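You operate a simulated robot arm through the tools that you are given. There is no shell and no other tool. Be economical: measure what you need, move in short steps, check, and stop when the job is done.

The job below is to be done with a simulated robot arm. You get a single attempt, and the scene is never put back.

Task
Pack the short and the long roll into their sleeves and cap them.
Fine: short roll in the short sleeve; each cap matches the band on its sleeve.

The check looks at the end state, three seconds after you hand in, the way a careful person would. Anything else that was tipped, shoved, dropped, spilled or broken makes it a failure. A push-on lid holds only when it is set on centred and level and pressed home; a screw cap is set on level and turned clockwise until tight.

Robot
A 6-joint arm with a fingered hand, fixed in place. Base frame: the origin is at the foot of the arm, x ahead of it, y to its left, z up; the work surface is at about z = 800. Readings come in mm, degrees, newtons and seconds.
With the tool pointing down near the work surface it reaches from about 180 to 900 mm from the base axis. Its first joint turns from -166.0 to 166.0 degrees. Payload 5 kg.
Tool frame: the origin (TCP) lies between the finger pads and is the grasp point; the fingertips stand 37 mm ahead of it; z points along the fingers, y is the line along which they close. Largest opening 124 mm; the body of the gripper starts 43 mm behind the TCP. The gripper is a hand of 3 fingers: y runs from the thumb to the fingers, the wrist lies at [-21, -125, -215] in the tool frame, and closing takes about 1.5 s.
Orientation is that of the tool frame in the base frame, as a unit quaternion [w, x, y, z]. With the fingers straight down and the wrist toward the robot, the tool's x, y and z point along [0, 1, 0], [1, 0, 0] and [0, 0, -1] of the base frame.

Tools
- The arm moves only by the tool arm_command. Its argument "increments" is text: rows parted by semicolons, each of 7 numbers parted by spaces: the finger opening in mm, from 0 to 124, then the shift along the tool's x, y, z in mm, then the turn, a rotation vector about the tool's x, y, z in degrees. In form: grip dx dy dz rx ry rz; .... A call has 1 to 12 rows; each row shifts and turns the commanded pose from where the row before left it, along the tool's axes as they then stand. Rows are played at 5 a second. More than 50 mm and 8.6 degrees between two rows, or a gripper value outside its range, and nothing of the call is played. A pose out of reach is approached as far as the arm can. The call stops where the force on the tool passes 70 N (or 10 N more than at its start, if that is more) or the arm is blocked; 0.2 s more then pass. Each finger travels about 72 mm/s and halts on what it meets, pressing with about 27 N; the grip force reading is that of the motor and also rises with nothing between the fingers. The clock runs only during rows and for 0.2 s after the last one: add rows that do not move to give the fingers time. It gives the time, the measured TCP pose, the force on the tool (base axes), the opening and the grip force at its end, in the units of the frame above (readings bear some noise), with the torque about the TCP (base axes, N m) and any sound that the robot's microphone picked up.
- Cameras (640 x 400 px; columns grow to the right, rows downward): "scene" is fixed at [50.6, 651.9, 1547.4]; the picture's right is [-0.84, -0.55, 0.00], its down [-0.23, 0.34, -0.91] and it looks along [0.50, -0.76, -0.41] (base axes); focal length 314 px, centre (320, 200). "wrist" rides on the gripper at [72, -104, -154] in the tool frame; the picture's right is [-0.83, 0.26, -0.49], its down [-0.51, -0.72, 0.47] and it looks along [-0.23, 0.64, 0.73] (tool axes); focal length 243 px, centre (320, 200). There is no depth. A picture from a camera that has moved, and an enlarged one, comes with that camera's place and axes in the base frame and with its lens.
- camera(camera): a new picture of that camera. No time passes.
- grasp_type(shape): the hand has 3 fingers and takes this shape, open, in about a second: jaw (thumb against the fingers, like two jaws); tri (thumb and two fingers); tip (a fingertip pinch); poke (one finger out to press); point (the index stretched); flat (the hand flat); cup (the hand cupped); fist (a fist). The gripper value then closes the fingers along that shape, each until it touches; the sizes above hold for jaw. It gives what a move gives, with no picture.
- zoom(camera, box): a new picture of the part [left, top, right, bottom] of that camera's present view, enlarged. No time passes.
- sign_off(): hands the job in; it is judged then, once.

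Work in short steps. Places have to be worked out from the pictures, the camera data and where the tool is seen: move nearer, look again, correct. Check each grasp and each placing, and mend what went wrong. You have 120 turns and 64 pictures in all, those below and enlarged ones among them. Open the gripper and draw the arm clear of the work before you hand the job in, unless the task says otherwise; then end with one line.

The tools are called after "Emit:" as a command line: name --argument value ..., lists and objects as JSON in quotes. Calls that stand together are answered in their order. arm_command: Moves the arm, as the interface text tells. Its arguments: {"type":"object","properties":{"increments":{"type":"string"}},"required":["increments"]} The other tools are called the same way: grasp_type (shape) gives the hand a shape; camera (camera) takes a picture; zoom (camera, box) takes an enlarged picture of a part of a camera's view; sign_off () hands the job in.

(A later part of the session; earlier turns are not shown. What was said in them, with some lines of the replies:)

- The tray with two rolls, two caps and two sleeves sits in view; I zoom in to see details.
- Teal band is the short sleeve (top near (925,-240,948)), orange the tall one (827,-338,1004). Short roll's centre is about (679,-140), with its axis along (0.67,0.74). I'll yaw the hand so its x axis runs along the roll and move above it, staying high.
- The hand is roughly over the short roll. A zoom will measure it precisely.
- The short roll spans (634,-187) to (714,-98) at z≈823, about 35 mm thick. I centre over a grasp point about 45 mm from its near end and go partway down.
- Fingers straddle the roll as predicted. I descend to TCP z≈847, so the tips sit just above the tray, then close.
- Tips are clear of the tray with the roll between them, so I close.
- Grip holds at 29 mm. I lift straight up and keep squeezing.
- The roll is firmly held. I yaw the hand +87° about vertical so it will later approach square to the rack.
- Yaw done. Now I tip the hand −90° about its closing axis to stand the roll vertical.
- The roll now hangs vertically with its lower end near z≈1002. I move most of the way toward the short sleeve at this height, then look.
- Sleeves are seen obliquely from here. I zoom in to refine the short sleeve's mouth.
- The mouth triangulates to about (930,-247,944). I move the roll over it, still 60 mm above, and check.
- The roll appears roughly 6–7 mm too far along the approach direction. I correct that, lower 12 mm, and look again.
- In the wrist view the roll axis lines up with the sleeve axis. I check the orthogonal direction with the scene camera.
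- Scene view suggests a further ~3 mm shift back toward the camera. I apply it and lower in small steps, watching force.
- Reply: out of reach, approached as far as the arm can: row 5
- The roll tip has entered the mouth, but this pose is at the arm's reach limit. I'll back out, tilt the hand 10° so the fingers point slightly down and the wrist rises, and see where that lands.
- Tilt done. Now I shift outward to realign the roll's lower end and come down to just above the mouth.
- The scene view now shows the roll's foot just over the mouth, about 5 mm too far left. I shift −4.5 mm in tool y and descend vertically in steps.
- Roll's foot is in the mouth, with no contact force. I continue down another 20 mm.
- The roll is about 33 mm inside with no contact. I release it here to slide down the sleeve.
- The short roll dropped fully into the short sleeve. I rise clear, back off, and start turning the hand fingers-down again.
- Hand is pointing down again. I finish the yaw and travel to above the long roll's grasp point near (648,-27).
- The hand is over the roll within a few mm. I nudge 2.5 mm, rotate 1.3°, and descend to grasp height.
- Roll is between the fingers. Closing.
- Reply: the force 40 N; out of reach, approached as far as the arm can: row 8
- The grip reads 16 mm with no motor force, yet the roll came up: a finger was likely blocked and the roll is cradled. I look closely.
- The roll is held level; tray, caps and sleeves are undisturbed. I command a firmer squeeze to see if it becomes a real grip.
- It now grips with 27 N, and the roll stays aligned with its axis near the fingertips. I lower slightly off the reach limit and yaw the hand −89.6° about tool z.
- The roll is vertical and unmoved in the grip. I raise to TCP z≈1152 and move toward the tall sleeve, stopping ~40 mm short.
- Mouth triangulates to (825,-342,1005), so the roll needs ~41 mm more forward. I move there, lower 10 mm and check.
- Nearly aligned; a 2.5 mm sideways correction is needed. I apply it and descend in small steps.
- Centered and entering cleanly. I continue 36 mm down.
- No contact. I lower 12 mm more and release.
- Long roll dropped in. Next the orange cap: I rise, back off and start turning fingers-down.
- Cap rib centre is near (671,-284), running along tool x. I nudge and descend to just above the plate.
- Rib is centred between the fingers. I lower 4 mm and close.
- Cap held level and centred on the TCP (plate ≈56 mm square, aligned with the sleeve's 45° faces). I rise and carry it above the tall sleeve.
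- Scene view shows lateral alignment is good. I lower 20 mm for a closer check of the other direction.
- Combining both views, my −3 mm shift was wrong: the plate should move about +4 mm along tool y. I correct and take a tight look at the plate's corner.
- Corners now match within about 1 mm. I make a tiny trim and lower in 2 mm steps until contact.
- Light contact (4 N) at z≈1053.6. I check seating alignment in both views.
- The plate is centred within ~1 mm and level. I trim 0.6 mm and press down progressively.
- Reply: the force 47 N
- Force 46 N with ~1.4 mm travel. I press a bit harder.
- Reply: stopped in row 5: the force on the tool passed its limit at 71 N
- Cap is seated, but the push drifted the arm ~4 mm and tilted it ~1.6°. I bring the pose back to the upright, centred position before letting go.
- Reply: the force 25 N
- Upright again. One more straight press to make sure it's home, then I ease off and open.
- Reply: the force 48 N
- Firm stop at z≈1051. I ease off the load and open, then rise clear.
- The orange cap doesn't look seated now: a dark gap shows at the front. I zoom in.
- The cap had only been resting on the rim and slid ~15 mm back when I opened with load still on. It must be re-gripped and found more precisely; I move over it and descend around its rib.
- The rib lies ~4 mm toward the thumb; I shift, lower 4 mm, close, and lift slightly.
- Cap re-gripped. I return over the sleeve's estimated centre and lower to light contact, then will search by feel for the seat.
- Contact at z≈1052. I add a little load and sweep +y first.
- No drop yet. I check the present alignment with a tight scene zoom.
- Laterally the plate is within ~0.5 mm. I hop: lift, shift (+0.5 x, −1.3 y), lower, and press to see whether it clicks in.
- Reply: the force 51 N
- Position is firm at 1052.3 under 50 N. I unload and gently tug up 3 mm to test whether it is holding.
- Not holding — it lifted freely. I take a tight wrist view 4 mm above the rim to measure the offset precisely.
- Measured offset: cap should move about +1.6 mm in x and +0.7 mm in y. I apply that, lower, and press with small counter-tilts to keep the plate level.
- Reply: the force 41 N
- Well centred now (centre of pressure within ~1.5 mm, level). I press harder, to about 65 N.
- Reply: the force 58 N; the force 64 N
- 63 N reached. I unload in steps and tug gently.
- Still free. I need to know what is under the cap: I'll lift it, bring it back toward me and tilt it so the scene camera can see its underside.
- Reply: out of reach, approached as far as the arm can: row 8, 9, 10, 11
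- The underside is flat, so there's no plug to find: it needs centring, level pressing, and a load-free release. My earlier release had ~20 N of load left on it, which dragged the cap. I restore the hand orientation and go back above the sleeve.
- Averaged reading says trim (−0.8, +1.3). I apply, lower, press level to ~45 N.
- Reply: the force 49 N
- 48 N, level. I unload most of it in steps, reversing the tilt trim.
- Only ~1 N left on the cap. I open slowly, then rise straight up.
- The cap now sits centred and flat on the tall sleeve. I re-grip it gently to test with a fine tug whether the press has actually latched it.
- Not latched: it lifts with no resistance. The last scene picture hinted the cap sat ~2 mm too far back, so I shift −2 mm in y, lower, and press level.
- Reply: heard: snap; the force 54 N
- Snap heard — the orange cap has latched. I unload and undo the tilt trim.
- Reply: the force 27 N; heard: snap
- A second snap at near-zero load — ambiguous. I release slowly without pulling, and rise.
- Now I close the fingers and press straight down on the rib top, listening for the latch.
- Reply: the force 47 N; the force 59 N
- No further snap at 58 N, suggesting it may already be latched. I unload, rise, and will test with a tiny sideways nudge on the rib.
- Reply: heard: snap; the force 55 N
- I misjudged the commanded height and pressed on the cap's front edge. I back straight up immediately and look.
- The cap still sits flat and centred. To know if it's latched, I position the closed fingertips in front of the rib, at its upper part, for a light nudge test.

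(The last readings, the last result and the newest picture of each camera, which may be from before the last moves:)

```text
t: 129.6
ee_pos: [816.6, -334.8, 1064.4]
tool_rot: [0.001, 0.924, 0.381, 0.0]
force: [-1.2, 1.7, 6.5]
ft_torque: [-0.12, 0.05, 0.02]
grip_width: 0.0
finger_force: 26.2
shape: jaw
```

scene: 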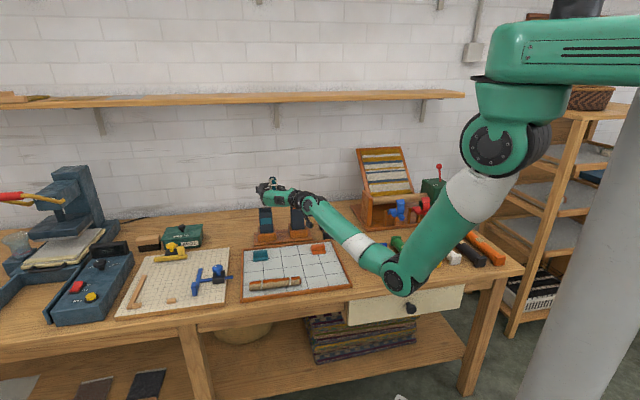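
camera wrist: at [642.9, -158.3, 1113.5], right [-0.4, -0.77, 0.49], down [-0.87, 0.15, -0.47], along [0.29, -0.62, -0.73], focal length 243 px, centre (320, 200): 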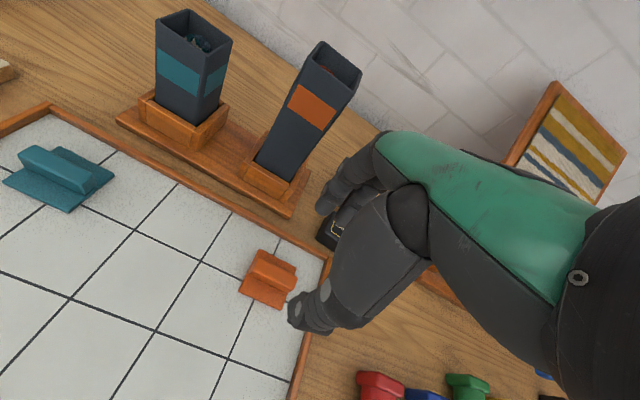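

The nudge is inconclusive since the finger rides on the rib edge. I'll re-grip the rib instead and tug in half-millimetre steps.

Emit:
arm_command --increments "0 0 0 -20 0 0 0;20 0 0 -20 0 0 0;50 -0.5 13.4 0 0 0 0;50 0 0 0 0 0 0;50 0 0 20 0 0 0;50 0 0 20 0 0 0;50 0 0 7 0 0 0;35 0 0 0 0 0 0;22 0 0 0 0 0 0;10 0 0 0 0 0 0;0 0 0 0 0 0 0;0 0 0 0 0 0 0"

Emit:
arm_command --increments "0 0 0 0 0 0 0;0 0 0 -0.6 0 0 0;0 0 0 0 0 0 0"

```text
t: 132.2
ee_pos: [826.5, -345.9, 1059.0]
tool_rot: [0.001, 0.924, 0.381, 0.0]
force: [0.5, 0.8, 0.1]
ft_torque: [0.04, 0.0, 0.04]
grip_width: 13.6
finger_force: 26.9
shape: jaw
heard: snap
```

```text
t: 133.0
ee_pos: [825.1, -343.9, 1058.9]
tool_rot: [0.0, 0.925, 0.38, 0.0]
force: [-0.4, -0.1, 1.0]
ft_torque: [0.03, 0.0, 0.0]
grip_width: 13.7
finger_force: 27.5
shape: jaw
```

Snaps appear to mark both latching and popping off (closing the fingers just popped it). So the plan: latch it by pressing in grip, release, and if releasing pops it, finish with a press from above that needs no grip. First re-press here with a 1 mm trim.

Emit:
arm_command --increments "0 0.3 -1 -2 0 0 0;0 0 0 2 0 0 0;0 0 0 2 0 0 0;0 0 0 2 0 0 0;0 0 0 2 0.15 -0.06 0;0 0 0 2 0.2 -0.08 0;0 0 0 2 0.2 -0.08 0;0 0 0 2 0.2 -0.08 0;0 0 0 2 0.2 -0.08 0;0 0 0 2 0.2 -0.08 0;0 0 0 0 0 0 0"

```text
t: 135.4
ee_pos: [827.1, -345.2, 1053.3]
tool_rot: [-0.001, 0.925, 0.381, -0.002]
force: [-6.9, 3.2, 57.6]
ft_torque: [0.2, 0.3, -0.09]
grip_width: 17.8
finger_force: 26.7
shape: jaw
```

Emit:
arm_command --increments "0 0 0 1 0.1 0 0;0 0 0 1 0.1 0 0;0 0 0 0 0 0 0"

```text
t: 136.2
ee_pos: [827.7, -344.3, 1051.9]
tool_rot: [-0.002, 0.924, 0.382, -0.002]
force: [-5.6, 4.1, 58.0]
ft_torque: [0.25, 0.22, -0.06]
grip_width: 18.3
finger_force: 26.6
shape: jaw
```

No snap this time. I unload to a small residual and open, listening.

Emit:
arm_command --increments "0 0 0 -3 -0.3 0.1 0;0 0 0 -3 -0.3 0.12 0;0 0 0 -3 -0.3 0.12 0;0 0 0 -3 -0.3 0.12 0;0 0 0 -1.5 -0.1 0 0;0 0 0 0 0 0 0"

```text
t: 137.6
ee_pos: [825.5, -343.9, 1054.6]
tool_rot: [0.0, 0.924, 0.381, 0.0]
force: [2.4, -1.5, 19.4]
ft_torque: [-0.03, -0.09, -0.01]
grip_width: 16.1
finger_force: 26.8
shape: jaw
```

Emit:
arm_command --increments "0 0 0 -1.5 0 0 0;0 0 0 -0.6 0 0 0;0 0 0 0 0 0 0"

```text
t: 138.4
ee_pos: [824.6, -343.5, 1054.3]
tool_rot: [-0.001, 0.924, 0.382, -0.001]
force: [1.7, 0.6, 8.3]
ft_torque: [-0.08, -0.1, 0.02]
grip_width: 15.4
finger_force: 26.8
shape: jaw
```

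Emit:
arm_command --increments "0 0 0 -0.6 0 0 0;17 0 0 0 0 0 0;20 0 0 0 0 0 0;24 0 0 0 0 0 0;30 0 0 0 0 0 0;40 0 0 0 0 0 0;50 0 0 0 0 0 0;50 0 0 0 0 0 0;50 0 0 -10 0 0 0;50 0 0 -20 0 0 0;50 0 0 -25 0 0 0;50 0 0 0 0 0 0"

```text
t: 141.0
ee_pos: [825.6, -343.0, 1111.5]
tool_rot: [0.001, 0.924, 0.381, 0.0]
force: [-0.2, 0.5, 0.0]
ft_torque: [-0.03, 0.0, -0.03]
grip_width: 49.5
finger_force: 0.1
shape: jaw
heard: snap
```

Another snap on release; I can't tell latch from pop. I do a grip-free press on the rib top in one go, which leaves nothing to disturb it afterward.

Emit:
arm_command --increments "20 0 0 0 0 0 0;0 0 0 0 0 0 0;0 0 0 20 0 0 0;0 0 0 15 0 0 0;0 0 0 6 0 0 0;0 0 0 3 0.2 -0.08 0;0 0 0 3 0.3 -0.12 0;0 0 0 3 0.3 -0.12 0;0 0 0 3 0.3 -0.12 0;0 0 0 3 0.3 -0.12 0;0 0 0 1 0 0 0;0 0 0 0 0 0 0"

```text
t: 143.6
ee_pos: [827.0, -345.5, 1070.2]
tool_rot: [0.0, 0.925, 0.381, -0.001]
force: [-5.9, -1.6, 66.4]
ft_torque: [0.06, 0.44, -0.06]
grip_width: 0.0
finger_force: 27.0
shape: jaw
```

66 N and no new snap. I retreat straight up, listening.

Emit:
arm_command --increments "0 0 0 -4 -0.4 0.16 0;0 0 0 -4 -0.4 0.16 0;0 0 0 -4 -0.4 0.16 0;0 0 0 -6 -0.2 0.08 0;0 0 0 -20 0 0 0;0 0 0 -20 0 0 0;30 0 0 0 0 0 0;50 0 0 0 0 0 0"

```text
t: 145.4
ee_pos: [826.7, -343.2, 1111.0]
tool_rot: [0.0, 0.925, 0.381, -0.002]
force: [-0.1, 0.1, 1.2]
ft_torque: [0.03, 0.02, -0.05]
grip_width: 48.5
finger_force: 0.1
shape: jaw
```

I leave the orange cap for now and fetch the teal cap, triangulated at (838,-110.5) with its rib parallel to the orange one.

Emit:
arm_command --increments "60 34.4 -31.4 0 0 0 0;80 34.4 -31.4 0 0 0 0;80 34.4 -31.4 0 0 0 0;80 34.4 -31.4 0 0 0 0;80 34.4 -31.4 0 0 0 0;80 0 0 48 0 0 0;80 0 0 48 0 0 0;80 0 0 48 0 0 0;80 0 0 48 0 0 0;80 0 0 40 0 0 0;80 0 0 15 0 0 0;80 0 0 0 0 0 0"

```text
t: 148.0
ee_pos: [836.5, -110.7, 864.6]
tool_rot: [0.0, 0.924, 0.382, 0.001]
force: [0.4, 0.2, -0.1]
ft_torque: [-0.02, 0.01, 0.01]
grip_width: 79.4
finger_force: 0.0
shape: jaw
```

Emit:
arm_command --increments "80 1 1 7 0 0 0;80 0 0 2.5 0 0 0;60 0 0 0 0 0 0;45 0 0 0 0 0 0;30 0 0 0 0 0 0;15 0 0 0 0 0 0;0 0 0 0 0 0 0;0 0 0 0 0 0 0;0 0 0 0 0 0 0;0 0 0 -20 0 0 0;0 0 0 -40 0 0 0;0 0 0 -40 0 0 0"

```text
t: 150.6
ee_pos: [840.3, -111.3, 955.2]
tool_rot: [-0.001, 0.924, 0.382, 0.0]
force: [0.3, 0.5, -0.5]
ft_torque: [-0.03, 0.01, -0.03]
grip_width: 12.8
finger_force: 26.9
shape: jaw
```

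Teal cap gripped. I raise and carry it over the short sleeve (estimated centre (926,-248)).

Emit:
arm_command --increments "0 0 0 -40 0 0 0;0 0 0 -35 0 0 0;0 -8.85 39.4 0 0 0 0;0 -8.85 39.4 0 0 0 0;0 -8.85 39.4 0 0 0 0;0 -8.85 39.4 0 0 0 0;0 0 0 8 0 0 0;0 0 0 8 0 0 0;0 0 0 0 0 0 0"

```text
t: 152.6
ee_pos: [925.1, -247.6, 1013.4]
tool_rot: [0.0, 0.924, 0.382, 0.0]
force: [0.1, 0.2, 0.0]
ft_torque: [-0.02, 0.02, 0.01]
grip_width: 13.0
finger_force: 26.3
shape: jaw
```

Within reach. I lower to ~8 mm above the rim and use the last picture for the same corner measurement that I calibrated on the tall sleeve.

Emit:
arm_command --increments "0 0 0 4 0 0 0;0 0 0 4 0 0 0;0 0 0 0 0 0 0"

Emit:
zoom --camera "wrist" --box '[250, 210, 340, 310]'

```text
t: 153.4
ee_pos: [924.4, -247.4, 1005.4]
tool_rot: [0.001, 0.925, 0.381, -0.001]
force: [-0.4, -0.4, -0.8]
ft_torque: [0.01, 0.01, 0.0]
grip_width: 12.7
finger_force: 26.8
shape: jaw
```

```text
4.00 times, centred on (295, 260) of wrist
camera zoom: at [901.6, -123.0, 1160.8], right [-0.4, -0.77, 0.49], down [-0.87, 0.15, -0.47], along [0.29, -0.62, -0.73], focal length 970 px, centre (420, -40)
```

zoom: 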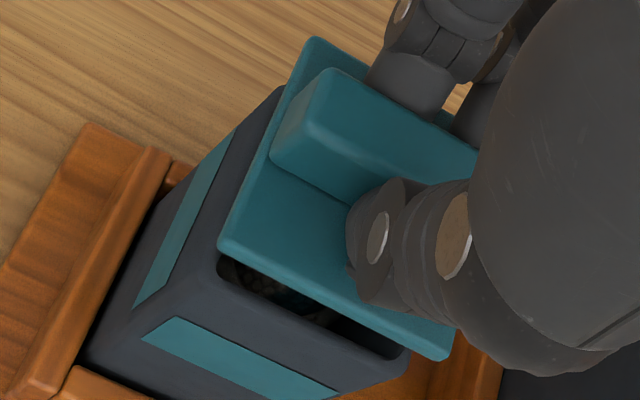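

By comparison with the tall-sleeve view, the teal cap needs about (−0.6, −2.2) mm. I apply that, lower and press level, listening.

Emit:
arm_command --increments "0 -0.6 -2.2 0 0 0 0;0 0 0 4 0 0 0;0 0 0 3 0 0 0;0 0 0 2 0 0 0;0 0 0 2 0.15 -0.06 0;0 0 0 2 0.2 -0.08 0;0 0 0 2 0.2 -0.08 0;0 0 0 2 0.2 -0.08 0;0 0 0 2 0.2 -0.08 0;0 0 0 0 0 0 0"

```text
t: 155.6
ee_pos: [920.0, -245.3, 993.2]
tool_rot: [-0.004, 0.924, 0.381, -0.003]
force: [6.5, 0.4, 26.2]
ft_torque: [-0.03, -0.32, 0.05]
grip_width: 13.8
finger_force: 27.1
shape: jaw
out of reach, approached as far as the arm can: row 7
heard: snap
```

Snap at only 26 N — the teal cap latched. The reach limit pulled the hand ~3 mm inward (6.5 N side load), so I relax sideways while unloading.

Emit:
arm_command --increments "0 0.4 0.9 -1 -0.2 0.1 0;0 0.3 0.6 -1 -0.2 0.1 0;0 0 0 0 0 0 0"

```text
t: 156.4
ee_pos: [919.2, -245.7, 991.9]
tool_rot: [-0.003, 0.925, 0.381, -0.002]
force: [4.5, 2.8, 25.0]
ft_torque: [0.06, -0.15, 0.0]
grip_width: 14.3
finger_force: 27.0
shape: jaw
```

Emit:
arm_command --increments "0 0.3 0.4 -1.2 0 0 0;0 0 0 -1.2 0 0 0;0 0 0 0 0 0 0"

```text
t: 157.2
ee_pos: [920.4, -246.2, 992.8]
tool_rot: [-0.003, 0.925, 0.381, -0.003]
force: [2.8, 1.4, 17.4]
ft_torque: [0.02, -0.1, -0.01]
grip_width: 14.1
finger_force: 27.2
shape: jaw
```

Emit:
arm_command --increments "0 0.2 0.3 -1.2 0 0 0;0 0 0 -0.8 0 0 0;0 0 0 0 0 0 0"

```text
t: 158.0
ee_pos: [920.6, -246.2, 993.2]
tool_rot: [-0.004, 0.925, 0.381, -0.005]
force: [1.6, 1.6, 7.0]
ft_torque: [-0.03, -0.12, 0.03]
grip_width: 13.6
finger_force: 26.8
shape: jaw
```

Load is down to 7 N with little side force. I ease a touch more, open in fine steps and rise.

Emit:
arm_command --increments "0 0 0 -0.6 0 0 0;15 0 0 0 0 0 0;17 0 0 0 0 0 0;20 0 0 0 0 0 0;25 0 0 0 0 0 0;32 0 0 0 0 0 0;40 0 0 0 0 0 0;50 0 0 0 0 0 0;50 0 0 0 0 0 0;50 0 0 -8 0 0 0;50 0 0 -20 0 0 0;50 0 0 -25 0 0 0"

```text
t: 160.6
ee_pos: [921.3, -247.5, 1048.0]
tool_rot: [-0.004, 0.924, 0.381, -0.003]
force: [-0.5, 0.6, -0.3]
ft_torque: [-0.02, -0.01, 0.0]
grip_width: 49.6
finger_force: 0.1
shape: jaw
```

No snap on release, so the teal cap stays latched. I raise the open hand and draw back clear of the rack.

Emit:
arm_command --increments "50 0 0 -40 0 0 0;50 0 0 -40 0 0 0;80 0 -45 0 0 0 0;80 0 -45 0 0 0 0;80 0 -45 0 0 0 0;80 0 -45 0 0 0 0;80 0 0 0 0 0 0"

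```text
t: 162.2
ee_pos: [795.2, -117.5, 1127.7]
tool_rot: [-0.004, 0.924, 0.381, -0.003]
force: [1.0, 0.4, 0.4]
ft_torque: [-0.01, -0.02, -0.01]
grip_width: 79.6
finger_force: 0.0
shape: jaw
```

The hand is open and clear, both rolls are in their sleeves and both caps are on, so I hand in.

Emit:
sign_off

```text
The job is handed in.
```

I handed the job in: both rolls are in their matching sleeves, the teal cap is on the short sleeve and latched, and the orange cap is on the tall sleeve but I couldn't confirm it latched, because it snapped several times and I had no pictures left to check.
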